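You operate a simulated robot arm through the tools that you are given. There is no shell and no other tool.

You run a simulated robot arm. Do the job below in one go: nothing can be reset, and whatever is moved stays where it is left.

## Task
Oil the rusty nut on block C, then slacken it.
Fine: the block stays clamped; can and spanner go back. Set down upright: green oil can.

It is judged by the outcome, as a careful person would: the job done as asked, and still so three seconds after it is handed in. It fails if anything else is knocked over, pushed out of place, dropped, spilled or broken.

## Robot
A 6-joint arm with a four-finger gripper, fixed in place. Base frame: the origin is at the foot of the arm, x ahead of it, y to its left, z up; the work surface is at about z = 0.88. Lengths are in m, angles in degrees, forces in N, time in s.
With the tool pointing down near the work surface it reaches from about 0.26 to 0.68 m from the base axis. Its first joint turns from -166.0 to 166.0 degrees. Payload 3.43 kg.
The TCP is the grasp point between the finger pads, 0.03 m short of the fingertips. In the tool frame z runs along the fingers and y along their closing line. Largest opening 0.12 m; the body of the gripper starts 0.085 m behind the TCP.
Orientation is that of the tool frame in the base frame, as a unit quaternion [w, x, y, z]. With the fingers straight down and closing along the base's y, the tool's x points along the base's -x, its y along +y and its z along -z.

## Interface
- The arm moves only by the tool step_arm. Its argument "moves" is one flat list of numbers, 7 for each row, row after row: the shift along the tool's x, y, z in m, then the turn, a rotation vector about the tool's x, y, z in degrees, then the finger opening in m, from 0 to 0.12. In form: [dx, dy, dz, rx, ry, rz, hand, dx, dy, dz, rx, ry, rz, hand, ...]. A call has 1 to 20 rows; each row is the pose to reach, as a shift and turn from the pose commanded when the call began, along the tool's axes at that moment. Rows are played at 5 a second. More than 0.05 m and 8.6 degrees between two rows, or a gripper value outside its range, and nothing of the call is played. Where a pose cannot be reached the arm comes as near as it can. A force on the tool above 40 N (or 10 N above the force at the start of the call, whichever is more), or a blocked arm, ends the call early, and 0.2 s more pass. The fingers move at their own pace and stop on an object; they squeeze with about 32 N. The grip force told is the motor's: it shows also when the fingers shut on nothing. Time passes only in rows, and 0.2 s behind the last, so rows that repeat a pose let the fingers close. It gives the time, the measured TCP pose, the force on the tool (base axes), the opening and the grip force at its end, in the units of the frame above (readings bear some noise), with the torque about the TCP (base axes, N m) and any sound that the robot's microphone picked up.
- Cameras (640 x 400 px; columns grow to the right, rows downward): "scene" is fixed at [0.05, 0.6484, 1.4714]; the picture's right is [-0.73, -0.68, 0.00], its down [-0.30, 0.33, -0.90] and it looks along [0.61, -0.66, -0.44] (base axes); focal length 320 px, centre (320, 200). "wrist" rides on the gripper at [0.071, -0.017, -0.121] in the tool frame; the picture's right is [0.23, 0.97, 0.00], its down [-0.81, 0.19, -0.55] and it looks along [-0.54, 0.13, 0.83] (tool axes); focal length 275 px, centre (320, 200). There is no depth. A picture from a camera that has moved, and an enlarged one, comes with that camera's place and axes in the base frame and with its lens.
- grab_frame(camera): a new picture of that camera. The clock stands still meanwhile.
- slide_trunk(by): slides the trunk up (or, below 0, down) by that many m; the arm rides with it, the base frame stays. It gives what a move gives, with no picture.
- close_up(camera, box): a new picture of the part [left, top, right, bottom] of that camera's present view, enlarged. The clock stands still meanwhile.
- hand_in(): hands the job in; it is judged then, once.

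Nothing tells you positions but the pictures and the camera data. Unless the task says otherwise, let go and move clear before handing in.

The tools are called as name(argument=value, ...) on one line, values as JSON. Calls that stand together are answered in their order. step_arm: Moves the arm, as the interface text tells. Its arguments: {"type":"object","properties":{"moves":{"type":"array"}},"required":["moves"]} The other tools are called the same way: slide_trunk (by) slides the trunk up or down; grab_frame (camera) takes a picture; close_up (camera, box) takes an enlarged picture of a part of a camera's view; hand_in () hands the job in.

At the start:

```text
time_s: 0.0
eef_pos: [0.5148, 0.109, 1.2833]
orientation: [0.0, -0.001, 1.0, 0.0]
contact_force: [0.4, 0.3, 0.7]
ft_torque: [0.01, -0.02, 0.02]
gripper_width: 0.12
finger_force: 0.0
trunk travel left (down, up): [-0.25, 0.19]
```

scene: 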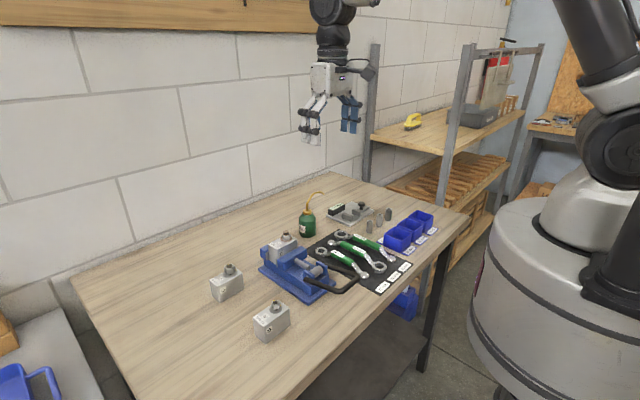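
wrist: 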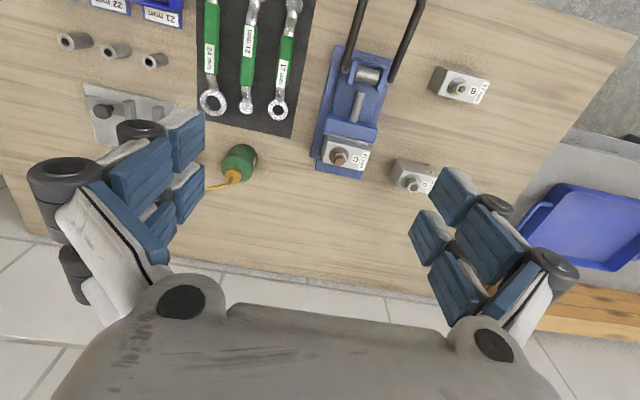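

I see a bench with a blue vice clamping block C (rusty nut), a green oil can, three spanners on a mat, and two loose blocks. I'll look closer before moving anything.

close_up(camera="scene", box=[200, 170, 450, 350])

close_up(camera="wrist", box=[180, 0, 420, 200])

close_up(camera="wrist", box=[300, 90, 400, 190])

```text
2.22 times, centred on (325, 260) of scene
camera zoom: at [0.05, 0.6484, 1.4714], right [-0.73, -0.68, 0.0], down [-0.3, 0.33, -0.9], along [0.61, -0.66, -0.44], focal length 710 px, centre (309, 67)
```

zoom: 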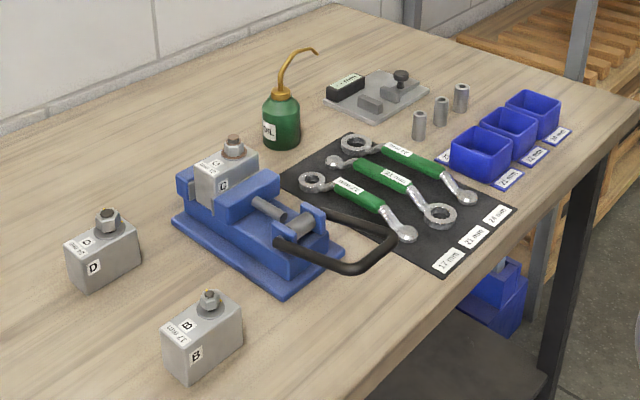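

```text
2.00 times, centred on (300, 100) of wrist
camera zoom: at [0.4434, 0.0918, 1.4036], right [-0.23, 0.97, 0.0], down [0.81, 0.19, 0.55], along [0.54, 0.13, -0.83], focal length 551 px, centre (360, 400)
```

zoom: 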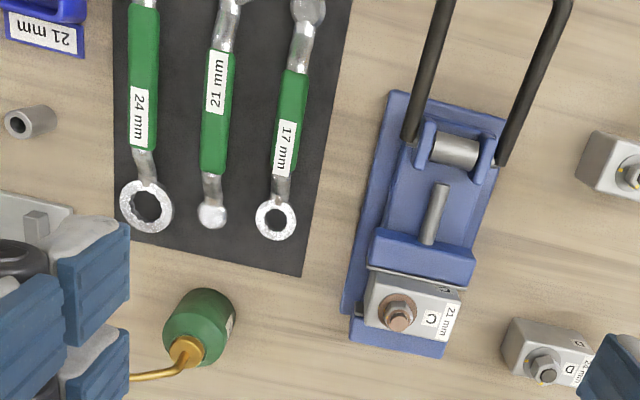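

```text
4.00 times, centred on (350, 140) of wrist
camera zoom: at [0.4434, 0.0918, 1.4036], right [-0.23, 0.97, 0.0], down [0.81, 0.19, 0.55], along [0.54, 0.13, -0.83], focal length 1101 px, centre (200, 440)
```

zoom: 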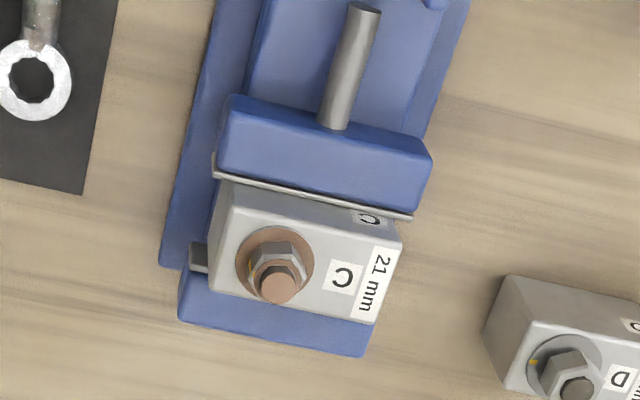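

Block C is marked 21 mm, so the middle 21 mm spanner is the one to use. I'll pull the arm back so the wrist camera sees the mat, can and vice better.

step_arm(moves=[0.04, 0, 0, 0, 0, 0, 0.12, 0.08, -0.01, 0, 0, 0, 0, 0.12, 0.12, -0.02, 0, 0, 0, 0, 0.12, 0.15, -0.03, 0, 0, 0, 0, 0.12, 0.15, -0.03, 0, 0, 0, 0, 0.12])

grab_frame(camera="wrist")

```text
time_s: 1.2
eef_pos: [0.3657, 0.0801, 1.2827]
orientation: [0.0, 0.0, 1.0, 0.001]
contact_force: [-0.1, -0.1, 0.4]
ft_torque: [0.01, 0.01, -0.01]
gripper_width: 0.12
finger_force: 0.0
trunk travel left (down, up): [-0.25, 0.19]
```

```text
taken
camera wrist: at [0.2938, 0.0627, 1.4025], right [-0.23, 0.97, 0.0], down [0.81, 0.19, 0.55], along [0.54, 0.13, -0.83], focal length 275 px, centre (320, 200)
```

wrist: 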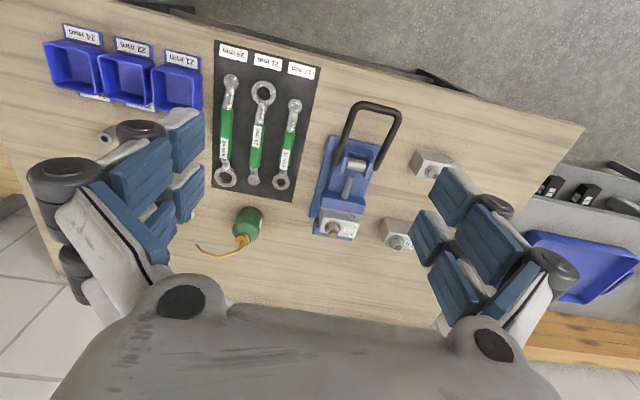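

close_up(camera="wrist", box=[190, 30, 350, 130])

close_up(camera="wrist", box=[190, 110, 350, 270])

close_up(camera="wrist", box=[300, 90, 460, 250])

close_up(camera="scene", box=[250, 180, 410, 280])

close_up(camera="scene", box=[290, 185, 350, 245])

```text
4.00 times, centred on (270, 80) of wrist
camera zoom: at [0.2938, 0.0627, 1.4025], right [-0.23, 0.97, 0.0], down [0.81, 0.19, 0.55], along [0.54, 0.13, -0.83], focal length 1101 px, centre (520, 680)
```

zoom: 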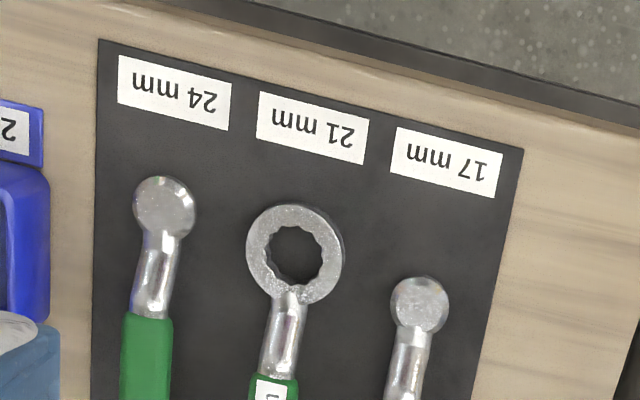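

```text
2.50 times, centred on (270, 190) of wrist
camera zoom: at [0.2938, 0.0627, 1.4025], right [-0.23, 0.97, 0.0], down [0.81, 0.19, 0.55], along [0.54, 0.13, -0.83], focal length 688 px, centre (445, 225)
```

zoom: 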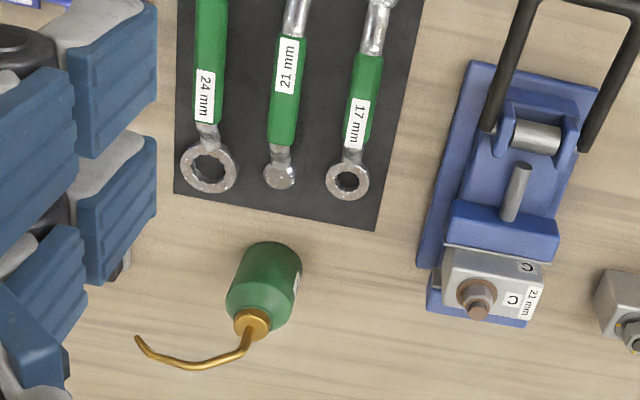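

```text
2.50 times, centred on (380, 170) of wrist
camera zoom: at [0.2938, 0.0627, 1.4025], right [-0.23, 0.97, 0.0], down [0.81, 0.19, 0.55], along [0.54, 0.13, -0.83], focal length 688 px, centre (170, 275)
```

zoom: 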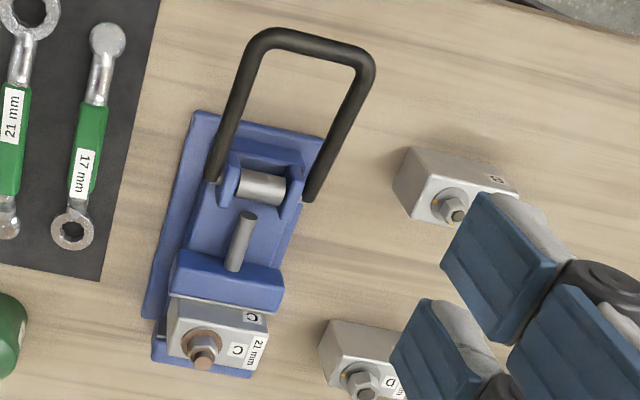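

```text
4.00 times, centred on (330, 230) of scene
camera zoom: at [0.05, 0.6484, 1.4714], right [-0.73, -0.68, 0.0], down [-0.3, 0.33, -0.9], along [0.61, -0.66, -0.44], focal length 1278 px, centre (280, 80)
```

zoom: 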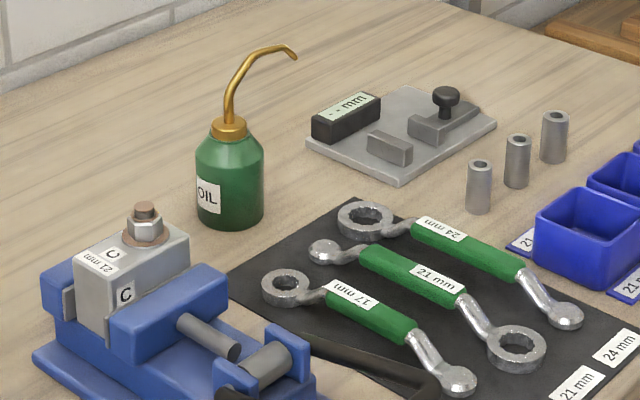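

```text
6.67 times, centred on (320, 215) of scene
camera zoom: at [0.05, 0.6484, 1.4714], right [-0.73, -0.68, 0.0], down [-0.3, 0.33, -0.9], along [0.61, -0.66, -0.44], focal length 2131 px, centre (320, 100)
```

zoom: 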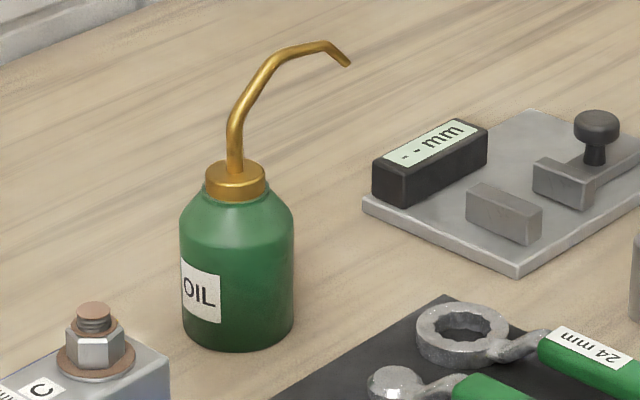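

The bolt tip on C triangulates to about (0.62, 0.166, 1.008). The oil can stands at about (0.71, -0.005) with its spout tip near (0.708, -0.084, 1.005), and the 21 mm spanner lies along x at y≈-0.01. The can is too far for a straight-down grasp, so I'll tilt the tool forward 45° and go to a look pose in front of it.

step_arm(moves=[-0.02, -0.0086, 0.018, 0, -4.5, 0, 0.12, -0.04, -0.0172, 0.036, 0, -9, 0, 0.12, -0.06, -0.0258, 0.054, 0, -13.5, 0, 0.12, -0.08, -0.0344, 0.072, 0, -18, 0, 0.12, -0.1, -0.043, 0.09, 0, -22.5, 0, 0.12, -0.12, -0.0516, 0.108, 0, -27, 0, 0.12, -0.14, -0.0602, 0.126, 0, -31.5, 0, 0.12, -0.16, -0.0688, 0.144, 0, -36, 0, 0.12, -0.18, -0.0774, 0.162, 0, -40.5, 0, 0.12, -0.2, -0.086, 0.18, 0, -45, 0, 0.12, -0.2, -0.086, 0.18, 0, -45, 0, 0.12])

grab_frame(camera="wrist")

grab_frame(camera="scene")

```text
time_s: 3.6
eef_pos: [0.5642, 0.0449, 1.1119]
orientation: [0.382, 0.009, 0.924, -0.017]
contact_force: [-0.2, 0.8, 0.0]
ft_torque: [-0.03, 0.01, -0.05]
gripper_width: 0.1198
finger_force: 0.0
out of reach, approached as far as the arm can: row 7, 8, 9, 10, 11
trunk travel left (down, up): [-0.25, 0.19]
```

```text
taken
camera wrist: at [0.4265, 0.0326, 1.1472], right [-0.13, 0.97, -0.19], down [0.19, 0.21, 0.96], along [0.97, 0.09, -0.22], focal length 275 px, centre (320, 200)
```

wrist: 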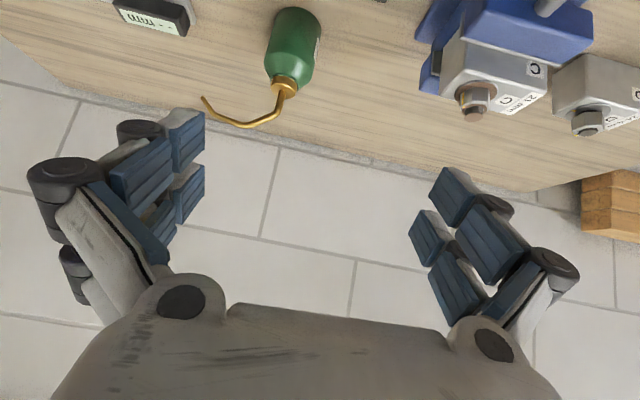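

```text
taken
```

scene: 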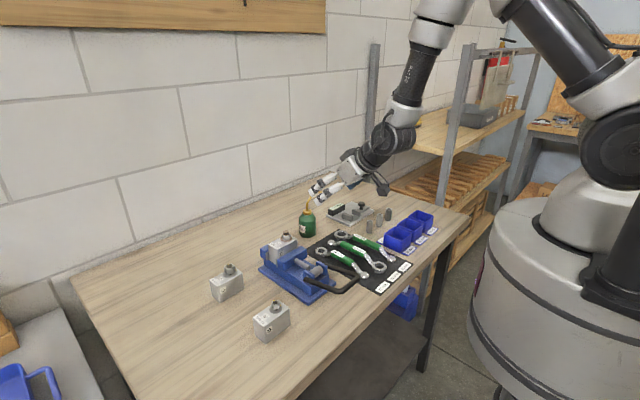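

The 45° tilt sits right at an arm limit at this height (probably the wrist lining up with the forearm). I'll raise the tool, lower the trunk so the forearm lies flatter, and try again.

step_arm(moves=[-0.0042, 0.005, -0.027, 0, 3, 0, 0.12, -0.0085, 0.01, -0.054, 0, 6, 0, 0.12, -0.0127, 0.015, -0.081, 0, 9, 0, 0.12, -0.017, 0.02, -0.107, 0, 12, 0, 0.12, -0.0212, 0.025, -0.134, 0, 15, 0, 0.12, -0.0254, 0.03, -0.161, 0, 18, 0, 0.12, -0.0297, 0.035, -0.188, 0, 21, 0, 0.12, -0.034, 0.04, -0.215, 0, 24, 0, 0.12, -0.038, 0.045, -0.242, 0, 27, 0, 0.12, -0.0424, 0.05, -0.2687, 0, 30, 0, 0.12, -0.0424, 0.05, -0.2687, 0, 30, 0, 0.12])

```text
time_s: 6.0
eef_pos: [0.406, 0.0966, 1.3294]
orientation: [0.13, -0.001, 0.992, 0.001]
contact_force: [0.4, -0.5, 0.5]
ft_torque: [-0.01, 0.02, 0.02]
gripper_width: 0.12
finger_force: 0.1
out of reach, approached as far as the arm can: row 1, 5
trunk travel left (down, up): [-0.25, 0.19]
```

slide_trunk(by=-0.2)

grab_frame(camera="scene")

```text
time_s: 8.2
eef_pos: [0.4037, 0.0965, 1.129]
orientation: [0.13, 0.0, 0.991, 0.0]
contact_force: [-0.1, -0.3, 0.2]
ft_torque: [0.0, -0.01, 0.03]
gripper_width: 0.1199
finger_force: 0.0
trunk travel left (down, up): [-0.05, 0.39]
```

```text
taken
```

scene: 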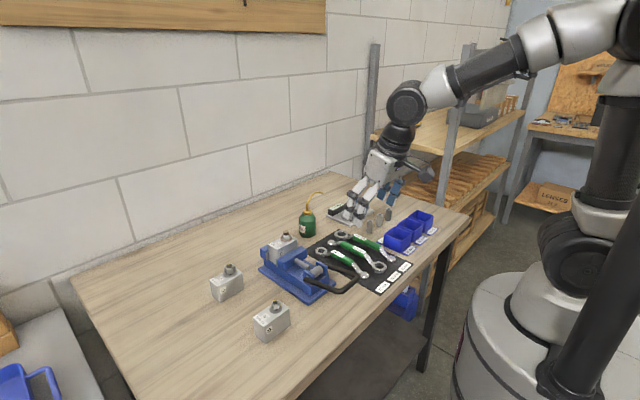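

The forearm is flatter now. I'll try the look pose in front of the can again with about 50° of forward tilt.

step_arm(moves=[-0.0176, -0.0128, 0.0098, 0, -4.4, 0, 0.12, -0.0352, -0.0256, 0.0195, 0, -8.8, 0, 0.12, -0.0527, -0.0384, 0.0293, 0, -13.1, 0, 0.12, -0.0703, -0.0513, 0.039, 0, -17.5, 0, 0.12, -0.0879, -0.0641, 0.0488, 0, -21.9, 0, 0.12, -0.1055, -0.0769, 0.0586, 0, -26.3, 0, 0.12, -0.123, -0.0897, 0.0683, 0, -30.6, 0, 0.12, -0.1406, -0.1025, 0.0781, 0, -35, 0, 0.12, -0.1406, -0.1025, 0.0781, 0, -35, 0, 0.12])

grab_frame(camera="wrist")

grab_frame(camera="scene")

```text
time_s: 10.2
eef_pos: [0.5613, -0.0086, 1.0897]
orientation: [0.424, 0.0, 0.906, 0.0]
contact_force: [0.0, 0.4, -0.9]
ft_torque: [0.01, 0.02, 0.04]
gripper_width: 0.1198
finger_force: 0.0
out of reach, approached as far as the arm can: row 7
trunk travel left (down, up): [-0.05, 0.39]
```

```text
taken
camera wrist: at [0.423, -0.0249, 1.1128], right [-0.15, 0.97, -0.18], down [0.1, 0.19, 0.98], along [0.98, 0.13, -0.12], focal length 275 px, centre (320, 200)
```

wrist: 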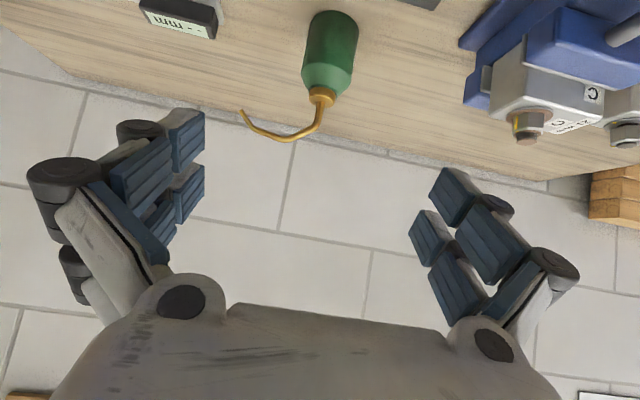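

```text
taken
```

scene: 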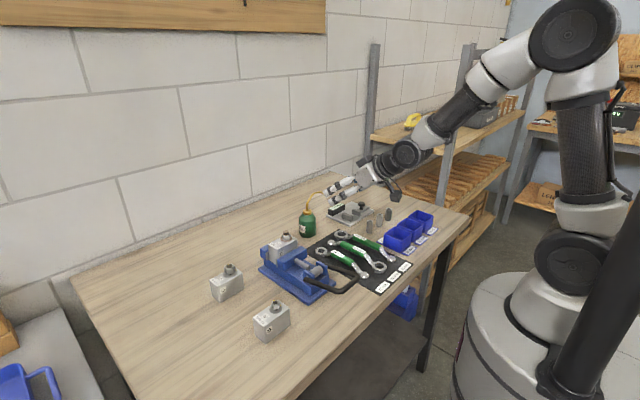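

close_up(camera="wrist", box=[220, 0, 420, 150])

close_up(camera="scene", box=[280, 160, 400, 260])

```text
2.67 times, centred on (320, 75) of wrist
camera zoom: at [0.423, -0.0249, 1.1128], right [-0.15, 0.97, -0.18], down [0.1, 0.19, 0.98], along [0.98, 0.13, -0.12], focal length 734 px, centre (320, 533)
```

zoom: 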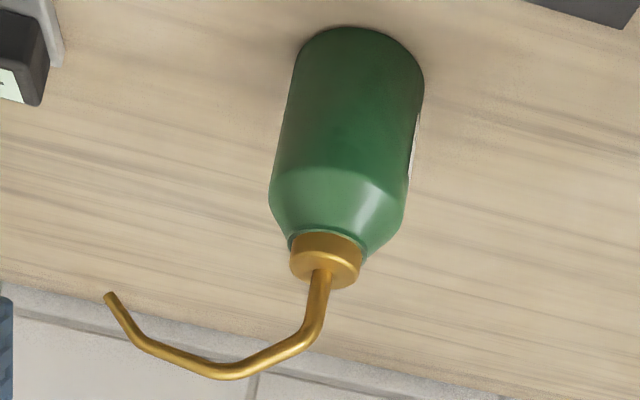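

```text
4.00 times, centred on (340, 210) of scene
camera zoom: at [0.05, 0.6484, 1.4714], right [-0.73, -0.68, 0.0], down [-0.3, 0.33, -0.9], along [0.61, -0.66, -0.44], focal length 1278 px, centre (240, 160)
```

zoom: 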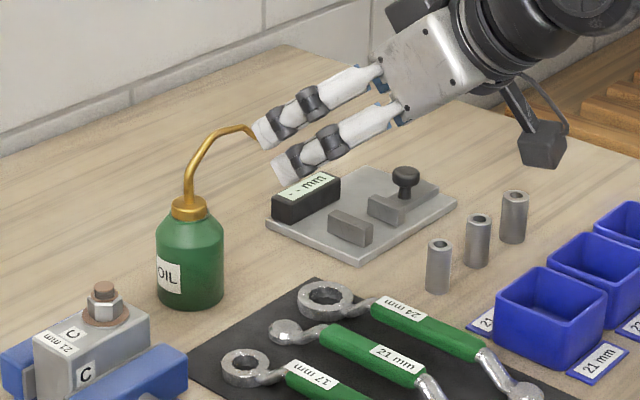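

The can axis refines to (0.712, -0.006), and the spout points along -y with its tip at about (0.708, -0.085, 1.004). I'll go to a pre-grasp 12 cm back along a 45° approach line.

step_arm(moves=[0.0058, 0.0006, 0.0262, 0, 1.3, 0, 0.12, 0.0115, 0.0013, 0.0523, 0, 2.6, 0, 0.12, 0.0173, 0.002, 0.0785, 0, 3.9, 0, 0.12, 0.023, 0.0026, 0.1047, 0, 5.2, 0, 0.12, 0.023, 0.0026, 0.1047, 0, 5.2, 0, 0.12])

grab_frame(camera="wrist")

close_up(camera="scene", box=[280, 160, 400, 260])

```text
time_s: 11.4
eef_pos: [0.6283, -0.0033, 1.0044]
orientation: [0.381, 0.0, 0.925, -0.001]
contact_force: [0.4, 0.5, -0.3]
ft_torque: [0.02, -0.02, -0.01]
gripper_width: 0.1199
finger_force: 0.2
trunk travel left (down, up): [-0.05, 0.39]
```

```text
taken
camera wrist: at [0.4929, -0.0216, 1.0406], right [-0.16, 0.97, -0.16], down [0.19, 0.19, 0.96], along [0.97, 0.13, -0.21], focal length 275 px, centre (320, 200)
```

wrist: 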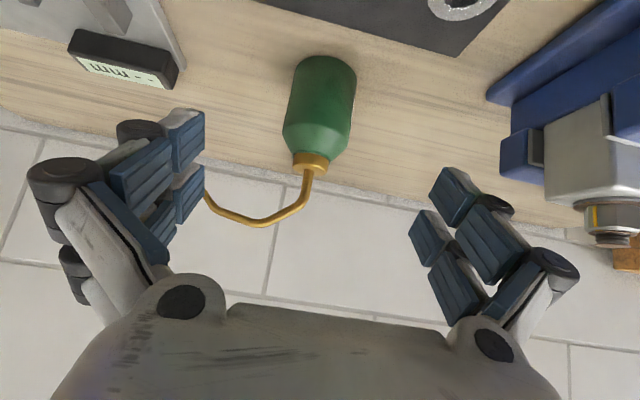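

```text
4.00 times, centred on (340, 210) of scene
camera zoom: at [0.05, 0.6484, 1.4714], right [-0.73, -0.68, 0.0], down [-0.3, 0.33, -0.9], along [0.61, -0.66, -0.44], focal length 1278 px, centre (240, 160)
```

zoom: 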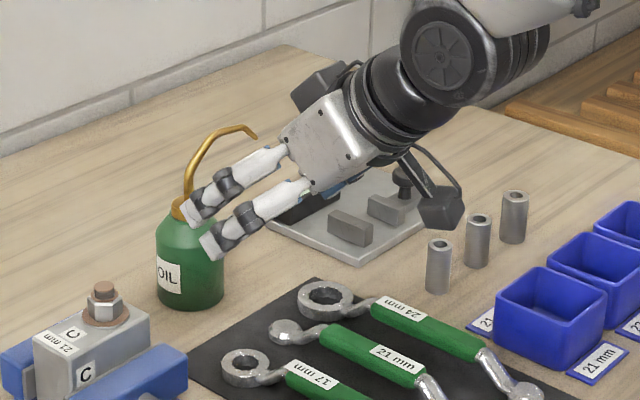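

step_arm(moves=[-0.0012, -0.0007, 0.025, 0, 0, 0, 0.12, -0.0025, -0.0015, 0.05, 0, 0, 0, 0.12, -0.0037, -0.002, 0.075, 0, 0, 0, 0.12, -0.0042, -0.0022, 0.09, 0, 0, 0, 0.12])

grab_frame(camera="wrist")

close_up(camera="scene", box=[280, 180, 380, 260])

```text
time_s: 12.4
eef_pos: [0.6927, -0.0062, 0.9441]
orientation: [0.381, -0.001, 0.925, 0.001]
contact_force: [0.8, 0.6, -0.1]
ft_torque: [0.0, 0.03, 0.01]
gripper_width: 0.1197
finger_force: 0.1
trunk travel left (down, up): [-0.05, 0.39]
```

```text
taken
camera wrist: at [0.5579, -0.0238, 0.9793], right [-0.16, 0.97, -0.16], down [0.19, 0.19, 0.96], along [0.97, 0.13, -0.21], focal length 275 px, centre (320, 200)
```

wrist: 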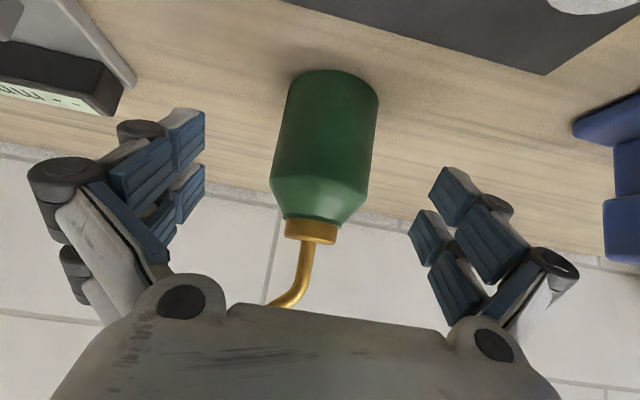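

```text
5.00 times, centred on (330, 220) of scene
camera zoom: at [0.05, 0.6484, 1.4714], right [-0.73, -0.68, 0.0], down [-0.3, 0.33, -0.9], along [0.61, -0.66, -0.44], focal length 1598 px, centre (270, 100)
```

zoom: 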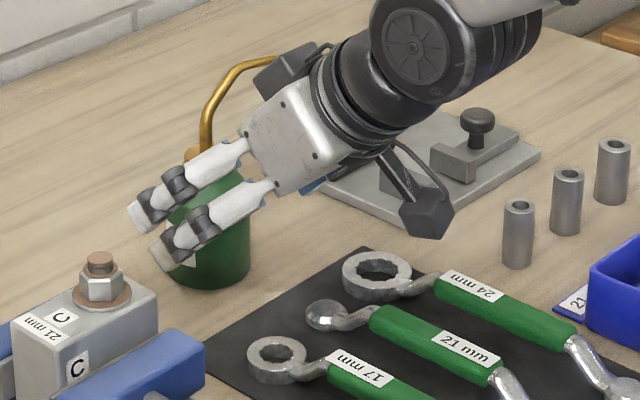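

close_up(camera="scene", box=[300, 185, 380, 235])

```text
8.00 times, centred on (340, 210) of scene
camera zoom: at [0.05, 0.6484, 1.4714], right [-0.73, -0.68, 0.0], down [-0.3, 0.33, -0.9], along [0.61, -0.66, -0.44], focal length 2557 px, centre (160, 120)
```

zoom: 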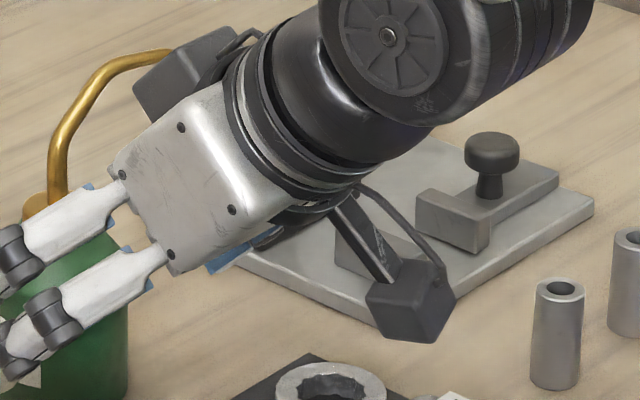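

step_arm(moves=[0, 0, 0, 0, -3.5, 0, 0.12, 0, 0, 0, 0, -7, 0, 0.12, -0.0006, 0, 0.012, 0, -7, 0, 0.12, -0.0013, 0, 0.024, 0, -7, 0, 0.12, -0.0013, 0, 0.024, 0, -7, 0, 0.12])

close_up(camera="scene", box=[290, 185, 370, 245])

grab_frame(camera="wrist")

```text
time_s: 13.6
eef_pos: [0.71, -0.0051, 0.9282]
orientation: [0.436, -0.001, 0.9, 0.0]
contact_force: [0.2, 0.2, 0.4]
ft_torque: [0.01, -0.01, 0.01]
gripper_width: 0.1201
finger_force: 0.0
trunk travel left (down, up): [-0.05, 0.39]
```

```text
6.67 times, centred on (330, 215) of scene
camera zoom: at [0.05, 0.6484, 1.4714], right [-0.73, -0.68, 0.0], down [-0.3, 0.33, -0.9], along [0.61, -0.66, -0.44], focal length 2131 px, centre (253, 100)
```

zoom: 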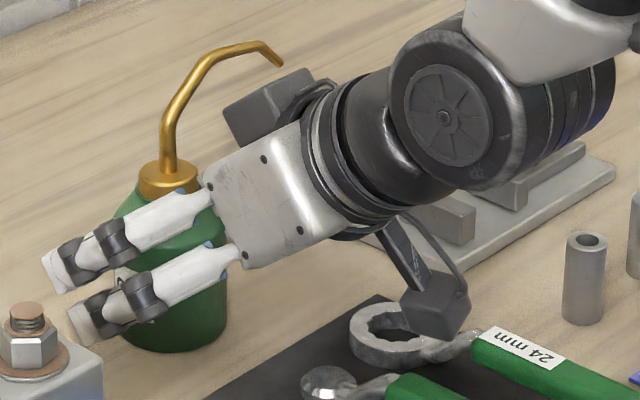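

```text
taken
camera wrist: at [0.5716, -0.0235, 0.9466], right [-0.14, 0.97, -0.18], down [0.07, 0.19, 0.98], along [0.99, 0.13, -0.09], focal length 275 px, centre (320, 200)
```

wrist: 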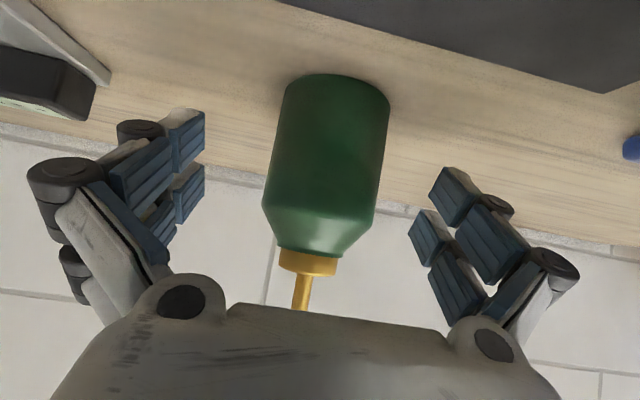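

The can sits centred between the fingers with no contact. I'll close gently on it.

step_arm(moves=[0, 0, 0, 0, 0, 0, 0.1, 0, 0, 0, 0, 0, 0, 0.08, 0, 0, 0, 0, 0, 0, 0.065, 0, 0, 0, 0, 0, 0, 0.052, 0, 0, 0, 0, 0, 0, 0.05, 0, 0, 0, 0, 0, 0, 0.05, 0, 0, 0, 0, 0, 0, 0.05])

grab_frame(camera="wrist")

close_up(camera="scene", box=[290, 185, 370, 245])

```text
time_s: 15.2
eef_pos: [0.7101, -0.0056, 0.9286]
orientation: [0.437, -0.001, 0.899, 0.001]
contact_force: [-0.6, 0.8, 0.8]
ft_torque: [0.02, 0.03, -0.02]
gripper_width: 0.0558
finger_force: 31.6
trunk travel left (down, up): [-0.05, 0.39]
```

```text
taken
camera wrist: at [0.5714, -0.0234, 0.9468], right [-0.14, 0.97, -0.18], down [0.07, 0.19, 0.98], along [0.99, 0.13, -0.09], focal length 275 px, centre (320, 200)
```

wrist: 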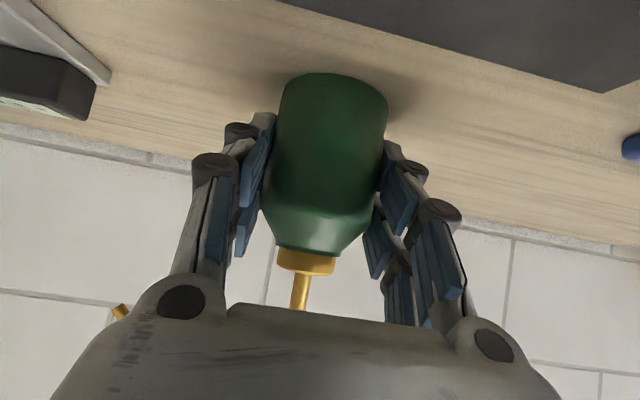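

```text
6.67 times, centred on (330, 215) of scene
camera zoom: at [0.05, 0.6484, 1.4714], right [-0.73, -0.68, 0.0], down [-0.3, 0.33, -0.9], along [0.61, -0.66, -0.44], focal length 2131 px, centre (253, 100)
```

zoom: 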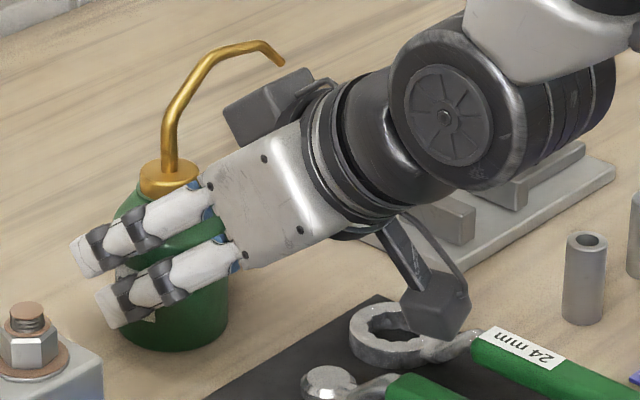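

The can is held at 0.0558 m opening, and there was no sound or drip. I'll lift it straight up, keeping it upright.

step_arm(moves=[-0.0079, 0, -0.0062, 0, 0, 0, 0.05, -0.0236, 0, -0.0186, 0, 0, 0, 0.05, -0.0471, 0, -0.0371, 0, 0, 0, 0.05, -0.0707, 0, -0.0557, 0, 0, 0, 0.05, -0.0942, 0, -0.0743, 0, 0, 0, 0.05, -0.1178, 0, -0.0929, 0, 0, 0, 0.05, -0.1348, 0, -0.1062, 0, 0, 0, 0.05])

close_up(camera="scene", box=[240, 130, 400, 260])

```text
time_s: 16.8
eef_pos: [0.7086, -0.0055, 1.0986]
orientation: [0.438, 0.001, 0.899, -0.001]
contact_force: [-0.7, -0.6, -3.9]
ft_torque: [0.01, 0.04, 0.0]
gripper_width: 0.0558
finger_force: 31.9
trunk travel left (down, up): [-0.05, 0.39]
```

```text
3.08 times, centred on (320, 195) of scene
camera zoom: at [0.05, 0.6484, 1.4714], right [-0.73, -0.68, 0.0], down [-0.3, 0.33, -0.9], along [0.61, -0.66, -0.44], focal length 983 px, centre (320, 215)
```

zoom: 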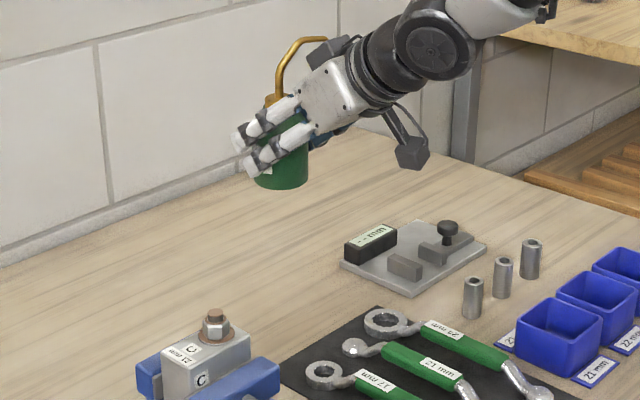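

step_arm(moves=[0.0079, 0.0275, -0.0101, -1.75, 0, -1.37, 0.05, 0.0158, 0.055, -0.0201, -3.5, 0, -2.74, 0.05, 0.0236, 0.0825, -0.0302, -5.25, 0, -4.11, 0.05, 0.0315, 0.11, -0.0403, -7, 0, -5.48, 0.05, 0.0394, 0.1375, -0.0503, -8.75, 0, -6.85, 0.05, 0.0473, 0.165, -0.0604, -10.5, 0, -8.22, 0.05, 0.0551, 0.1925, -0.0705, -12.25, 0, -9.59, 0.05, 0.063, 0.22, -0.0805, -14, 0, -10.96, 0.05, 0.0709, 0.2475, -0.0906, -15.75, 0, -12.33, 0.05, 0.0709, 0.2475, -0.0906, -15.75, 0, -12.33, 0.05])

close_up(camera="scene", box=[200, 110, 400, 290])

grab_frame(camera="wrist")

```text
time_s: 19.0
eef_pos: [0.5946, 0.2418, 1.0996]
orientation: [0.431, -0.156, 0.886, 0.076]
contact_force: [0.2, -0.5, 0.0]
ft_torque: [0.0, -0.01, -0.01]
gripper_width: 0.05
finger_force: 0.2
trunk travel left (down, up): [-0.05, 0.39]
```

```text
2.22 times, centred on (300, 200) of scene
camera zoom: at [0.05, 0.6484, 1.4714], right [-0.73, -0.68, 0.0], down [-0.3, 0.33, -0.9], along [0.61, -0.66, -0.44], focal length 710 px, centre (364, 200)
```

zoom: 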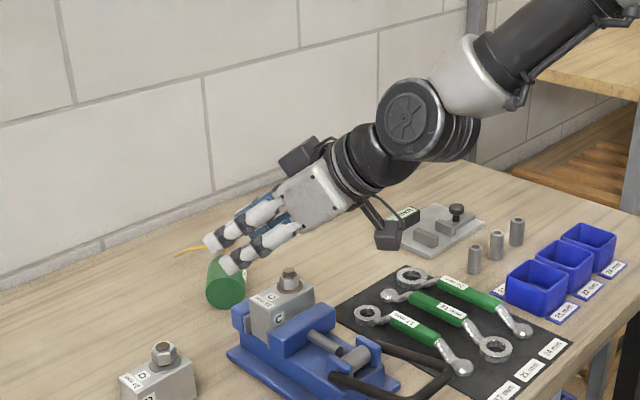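

```text
taken
camera wrist: at [0.4702, 0.1778, 1.1176], right [-0.47, 0.87, -0.18], down [0.0, 0.2, 0.98], along [0.88, 0.46, -0.09], focal length 275 px, centre (320, 200)
```

wrist: 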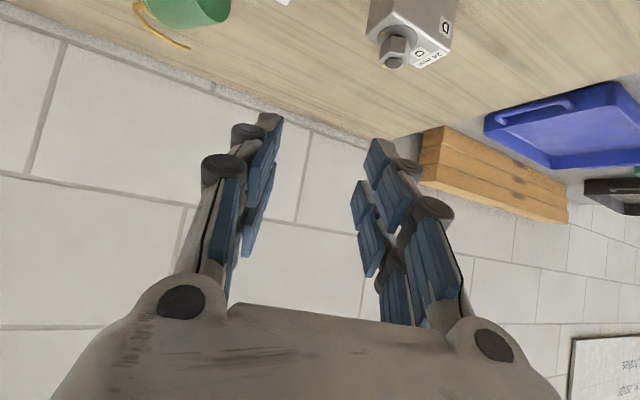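

The can slipped out of the grip during the sideways move and now appears to be lying on the bench. I'll look carefully before doing anything else.

close_up(camera="scene", box=[230, 200, 330, 270])

close_up(camera="wrist", box=[100, 0, 260, 80])

grab_frame(camera="scene")

```text
5.71 times, centred on (280, 235) of scene
camera zoom: at [0.05, 0.6484, 1.4714], right [-0.73, -0.68, 0.0], down [-0.3, 0.33, -0.9], along [0.61, -0.66, -0.44], focal length 1826 px, centre (549, 0)
```

zoom: 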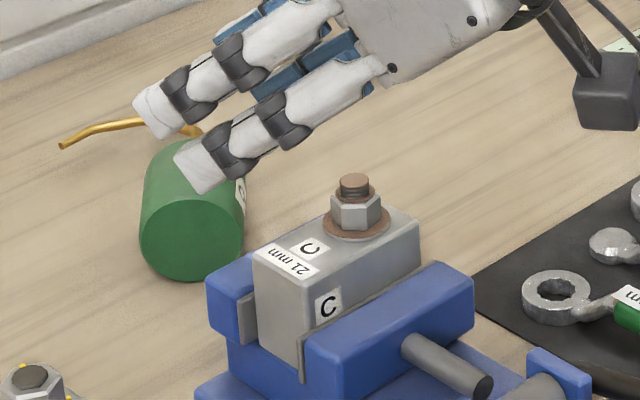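

```text
4.00 times, centred on (180, 40) of wrist
camera zoom: at [0.4702, 0.1778, 1.1176], right [-0.47, 0.87, -0.18], down [0.0, 0.2, 0.98], along [0.88, 0.46, -0.09], focal length 1101 px, centre (880, 840)
```

zoom: 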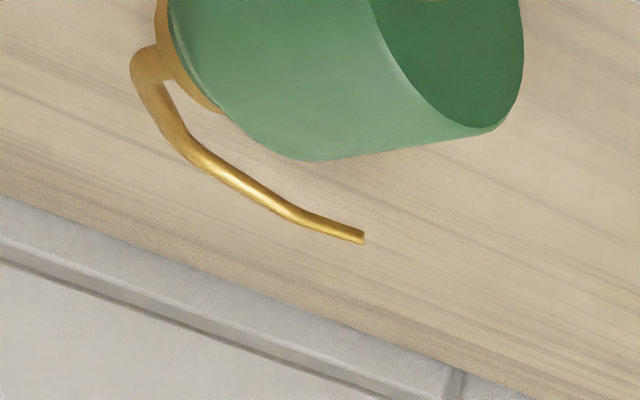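

```text
taken
```

scene: 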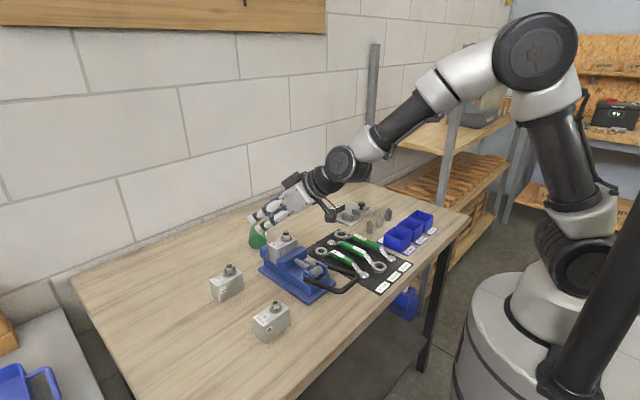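

The can is lying on its side behind the vice, and I see no puddle. I probably gripped it too near the sloping shoulder, so I'll back off and find its exact pose for a lower, firmer grip.

step_arm(moves=[0, 0, -0.03, 3.9, 0, 3.1, 0.06, 0, 0, -0.06, 7.9, 0, 6.2, 0.08, 0, 0, -0.09, 11.8, 0, 9.2, 0.1, 0, 0, -0.12, 15.8, 0, 12.3, 0.12, 0, 0, -0.15, 19.7, 0, 15.4, 0.12, 0, 0, -0.15, 19.7, 0, 15.4, 0.12])

step_arm(moves=[0, 0, 0, 0, 4, 0, 0.12, 0, 0, 0, 0, 8, 0, 0.12, 0, 0, 0, 0, 12, 0, 0.12, 0, 0, 0, 0, 16, 0, 0.12, 0, 0, 0, 0, 20, 0, 0.12, 0, 0, 0, 0, 20, 0, 0.12])

grab_frame(camera="wrist")

grab_frame(camera="scene")

```text
time_s: 20.4
eef_pos: [0.4836, 0.202, 1.193]
orientation: [0.437, 0.039, 0.899, -0.02]
contact_force: [-0.2, -0.5, -0.2]
ft_torque: [-0.03, -0.03, 0.0]
gripper_width: 0.1201
finger_force: 0.0
trunk travel left (down, up): [-0.05, 0.39]
```

```text
time_s: 21.8
eef_pos: [0.4852, 0.2005, 1.1922]
orientation: [0.273, 0.042, 0.961, -0.012]
contact_force: [0.4, 0.0, 0.1]
ft_torque: [0.02, 0.0, 0.01]
gripper_width: 0.12
finger_force: 0.0
trunk travel left (down, up): [-0.05, 0.39]
```

```text
taken
camera wrist: at [0.3592, 0.1943, 1.2574], right [-0.11, 0.99, -0.12], down [0.41, 0.16, 0.9], along [0.9, 0.05, -0.43], focal length 275 px, centre (320, 200)
```

wrist: 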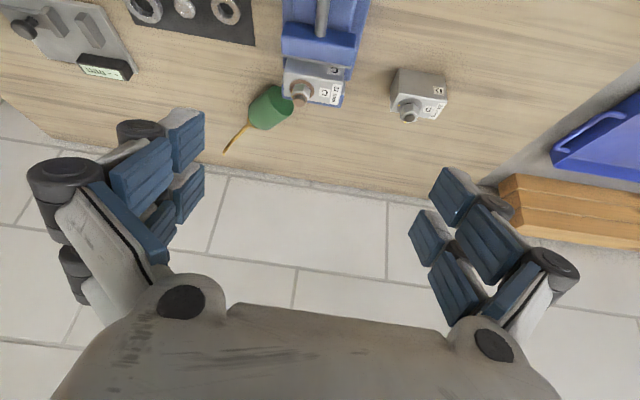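

```text
taken
```

scene: 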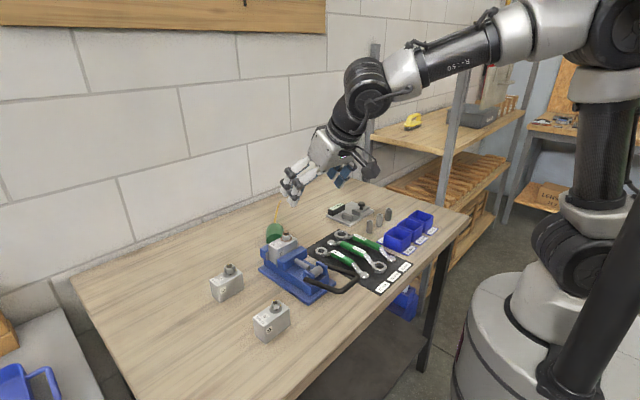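

close_up(camera="scene", box=[230, 190, 330, 260])

close_up(camera="wrist", box=[200, 60, 340, 160])

```text
5.71 times, centred on (280, 225) of scene
camera zoom: at [0.05, 0.6484, 1.4714], right [-0.73, -0.68, 0.0], down [-0.3, 0.33, -0.9], along [0.61, -0.66, -0.44], focal length 1826 px, centre (549, 57)
```

zoom: 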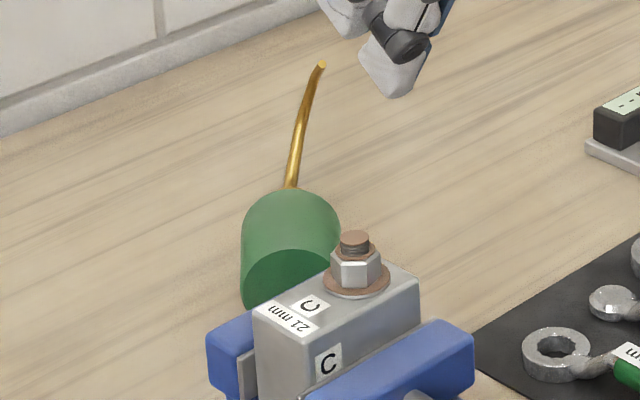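

```text
4.00 times, centred on (270, 110) of wrist
camera zoom: at [0.3592, 0.1943, 1.2574], right [-0.11, 0.99, -0.12], down [0.41, 0.16, 0.9], along [0.9, 0.05, -0.43], focal length 1101 px, centre (520, 560)
```

zoom: 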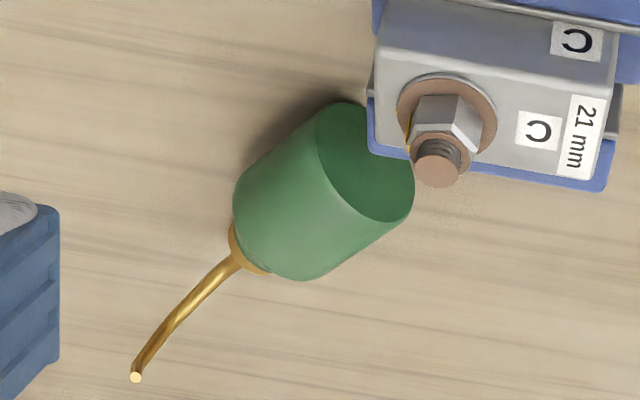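

The can rolled a little after falling. I'll hold still a moment and look again to see whether it has come to rest.

step_arm(moves=[0, 0, 0, 0, 0, 0, 0.12, 0, 0, 0, 0, 0, 0, 0.12, 0, 0, 0, 0, 0, 0, 0.12, 0, 0, 0, 0, 0, 0, 0.12, 0, 0, 0, 0, 0, 0, 0.12])

close_up(camera="scene", box=[230, 190, 330, 260])

close_up(camera="wrist", box=[200, 60, 340, 160])

```text
time_s: 23.0
eef_pos: [0.4845, 0.201, 1.1927]
orientation: [0.273, 0.041, 0.961, -0.012]
contact_force: [0.1, 0.0, 0.4]
ft_torque: [-0.03, -0.02, -0.06]
gripper_width: 0.1199
finger_force: 0.0
trunk travel left (down, up): [-0.05, 0.39]
```

```text
5.71 times, centred on (280, 225) of scene
camera zoom: at [0.05, 0.6484, 1.4714], right [-0.73, -0.68, 0.0], down [-0.3, 0.33, -0.9], along [0.61, -0.66, -0.44], focal length 1826 px, centre (549, 57)
```

zoom: 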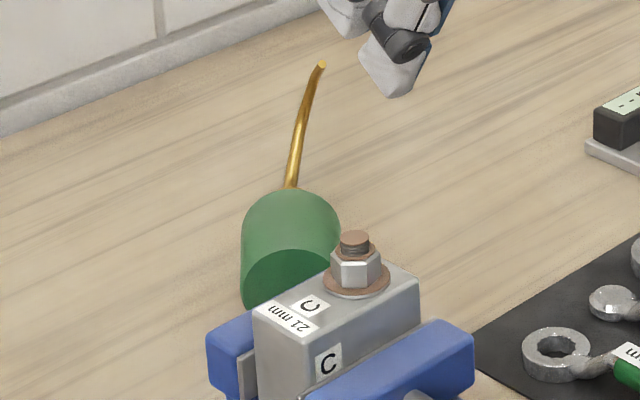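

```text
4.00 times, centred on (270, 110) of wrist
camera zoom: at [0.3591, 0.1943, 1.2574], right [-0.11, 0.99, -0.12], down [0.41, 0.16, 0.9], along [0.9, 0.05, -0.42], focal length 1101 px, centre (520, 560)
```

zoom: 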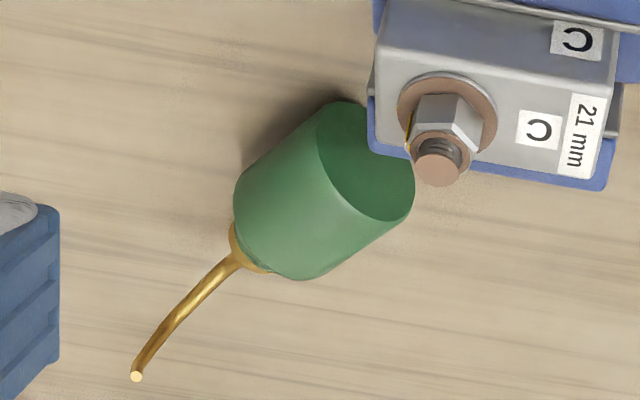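

The can is now at rest with its base near (0.727, 0.123), its neck pointing away and to the right (about -39°), and the spout up. My plan is to straddle it with open fingers and nudge it clear of the vice until the spout lies sideways. Then I'll carry it to the free left area to stand it up again. First comes a pre-grasp above it.

step_arm(moves=[-0.01, -0.0102, 0.029, -0.33, -0.41, -0.53, 0.12, -0.0201, -0.0205, 0.0579, -0.66, -0.82, -1.06, 0.12, -0.0301, -0.0307, 0.0869, -0.99, -1.24, -1.59, 0.12, -0.0402, -0.0409, 0.1158, -1.32, -1.65, -2.12, 0.12, -0.0502, -0.0511, 0.1448, -1.64, -2.06, -2.66, 0.12, -0.0603, -0.0613, 0.1738, -1.97, -2.47, -3.19, 0.12, -0.0703, -0.0716, 0.2027, -2.3, -2.89, -3.72, 0.12, -0.0804, -0.0818, 0.2317, -2.63, -3.3, -4.25, 0.12, -0.0804, -0.0818, 0.2317, -2.63, -3.3, -4.25, 0.12])

grab_frame(camera="wrist")

close_up(camera="scene", box=[240, 170, 360, 260])

```text
time_s: 25.0
eef_pos: [0.6662, 0.1027, 1.0381]
orientation: [0.302, -0.001, 0.953, -0.001]
contact_force: [0.3, -1.4, -0.4]
ft_torque: [0.03, 0.01, -0.01]
gripper_width: 0.1201
finger_force: 0.0
trunk travel left (down, up): [-0.05, 0.39]
```

```text
taken
camera wrist: at [0.5392, 0.0854, 1.0951], right [-0.19, 0.97, -0.14], down [0.35, 0.19, 0.92], along [0.92, 0.13, -0.37], focal length 275 px, centre (320, 200)
```

wrist: 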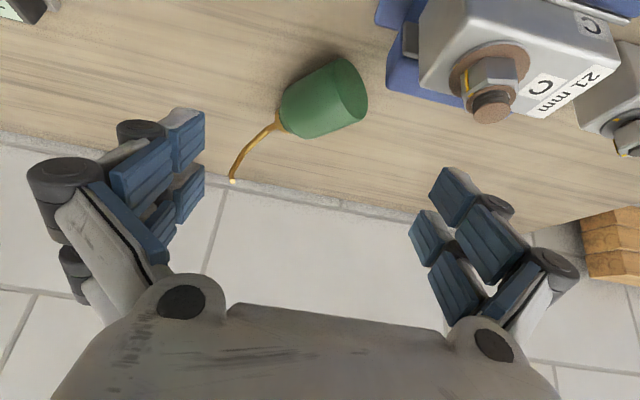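

```text
4.44 times, centred on (300, 215) of scene
camera zoom: at [0.05, 0.6484, 1.4714], right [-0.73, -0.68, 0.0], down [-0.3, 0.33, -0.9], along [0.61, -0.66, -0.44], focal length 1420 px, centre (409, 133)
```

zoom: 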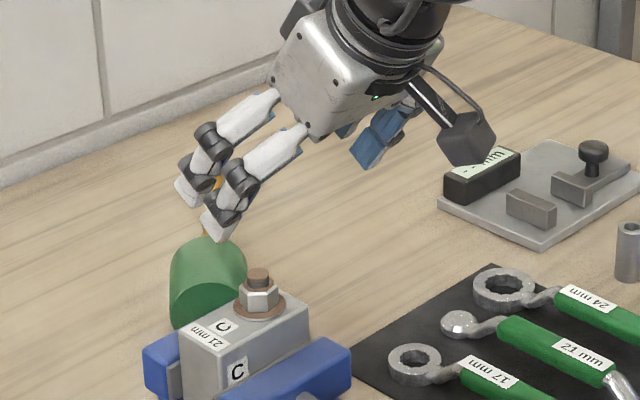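

step_arm(moves=[0, 0, 0.03, 0, 0, 0, 0.12, 0, 0, 0.06, 0, 0, 0, 0.12, 0, 0, 0.09, 0, 0, 0, 0.12, 0, 0, 0.115, 0, 0, 0, 0.12, 0, 0, 0.115, 0, 0, 0, 0.12])

grab_frame(camera="wrist")

close_up(camera="scene", box=[240, 170, 360, 260])

```text
time_s: 26.2
eef_pos: [0.7347, 0.1039, 0.9439]
orientation: [0.302, -0.001, 0.953, -0.001]
contact_force: [0.1, -0.4, -1.0]
ft_torque: [0.01, -0.02, 0.0]
gripper_width: 0.1199
finger_force: 0.0
trunk travel left (down, up): [-0.05, 0.39]
```

```text
taken
camera wrist: at [0.6063, 0.0855, 1.0012], right [-0.19, 0.97, -0.14], down [0.34, 0.19, 0.92], along [0.92, 0.13, -0.37], focal length 275 px, centre (320, 200)
```

wrist: 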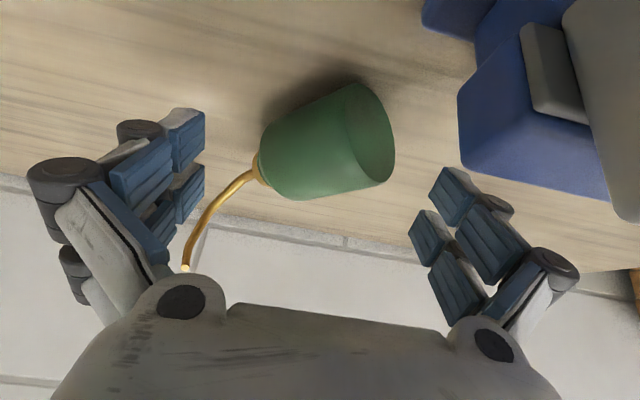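

```text
4.44 times, centred on (300, 215) of scene
camera zoom: at [0.05, 0.6484, 1.4714], right [-0.73, -0.68, 0.0], down [-0.3, 0.33, -0.9], along [0.61, -0.66, -0.44], focal length 1420 px, centre (409, 133)
```

zoom: 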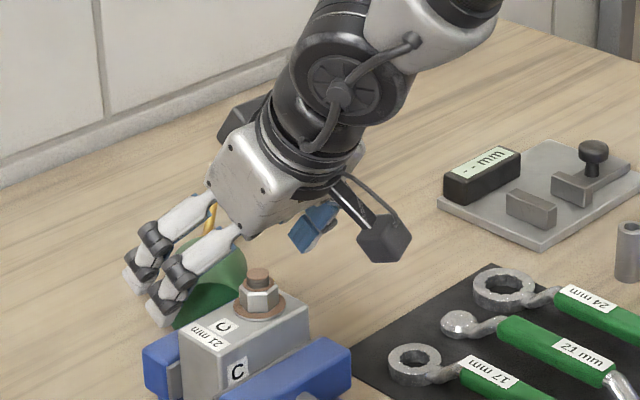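

step_arm(moves=[0, 0, 0.018, 0, 0, 0, 0.12, 0, 0, 0.034, 0, 0, 0, 0.12, 0, 0, 0.034, 0, 0, 0, 0.12])

grab_frame(camera="wrist")

close_up(camera="scene", box=[240, 180, 360, 260])

```text
time_s: 27.0
eef_pos: [0.7528, 0.1013, 0.9156]
orientation: [0.302, -0.001, 0.953, -0.001]
contact_force: [0.3, 0.6, 0.1]
ft_torque: [0.01, 0.04, -0.01]
gripper_width: 0.1199
finger_force: 0.0
trunk travel left (down, up): [-0.05, 0.39]
```

```text
taken
camera wrist: at [0.6245, 0.0853, 0.9738], right [-0.19, 0.97, -0.14], down [0.35, 0.19, 0.92], along [0.92, 0.13, -0.37], focal length 275 px, centre (320, 200)
```

wrist: 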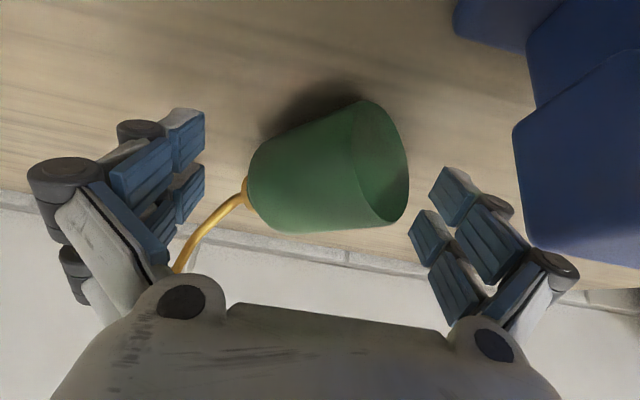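

```text
5.00 times, centred on (300, 220) of scene
camera zoom: at [0.05, 0.6484, 1.4714], right [-0.73, -0.68, 0.0], down [-0.3, 0.33, -0.9], along [0.61, -0.66, -0.44], focal length 1598 px, centre (420, 100)
```

zoom: 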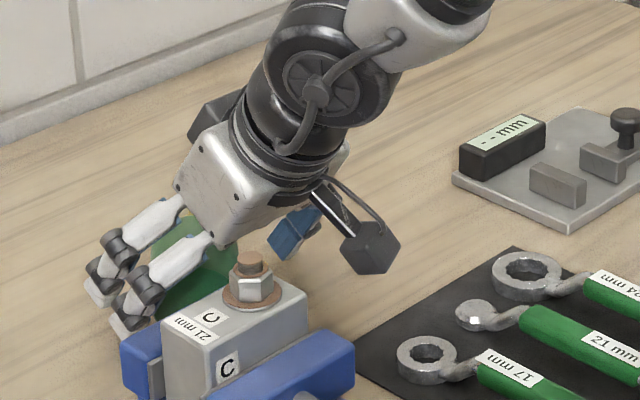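

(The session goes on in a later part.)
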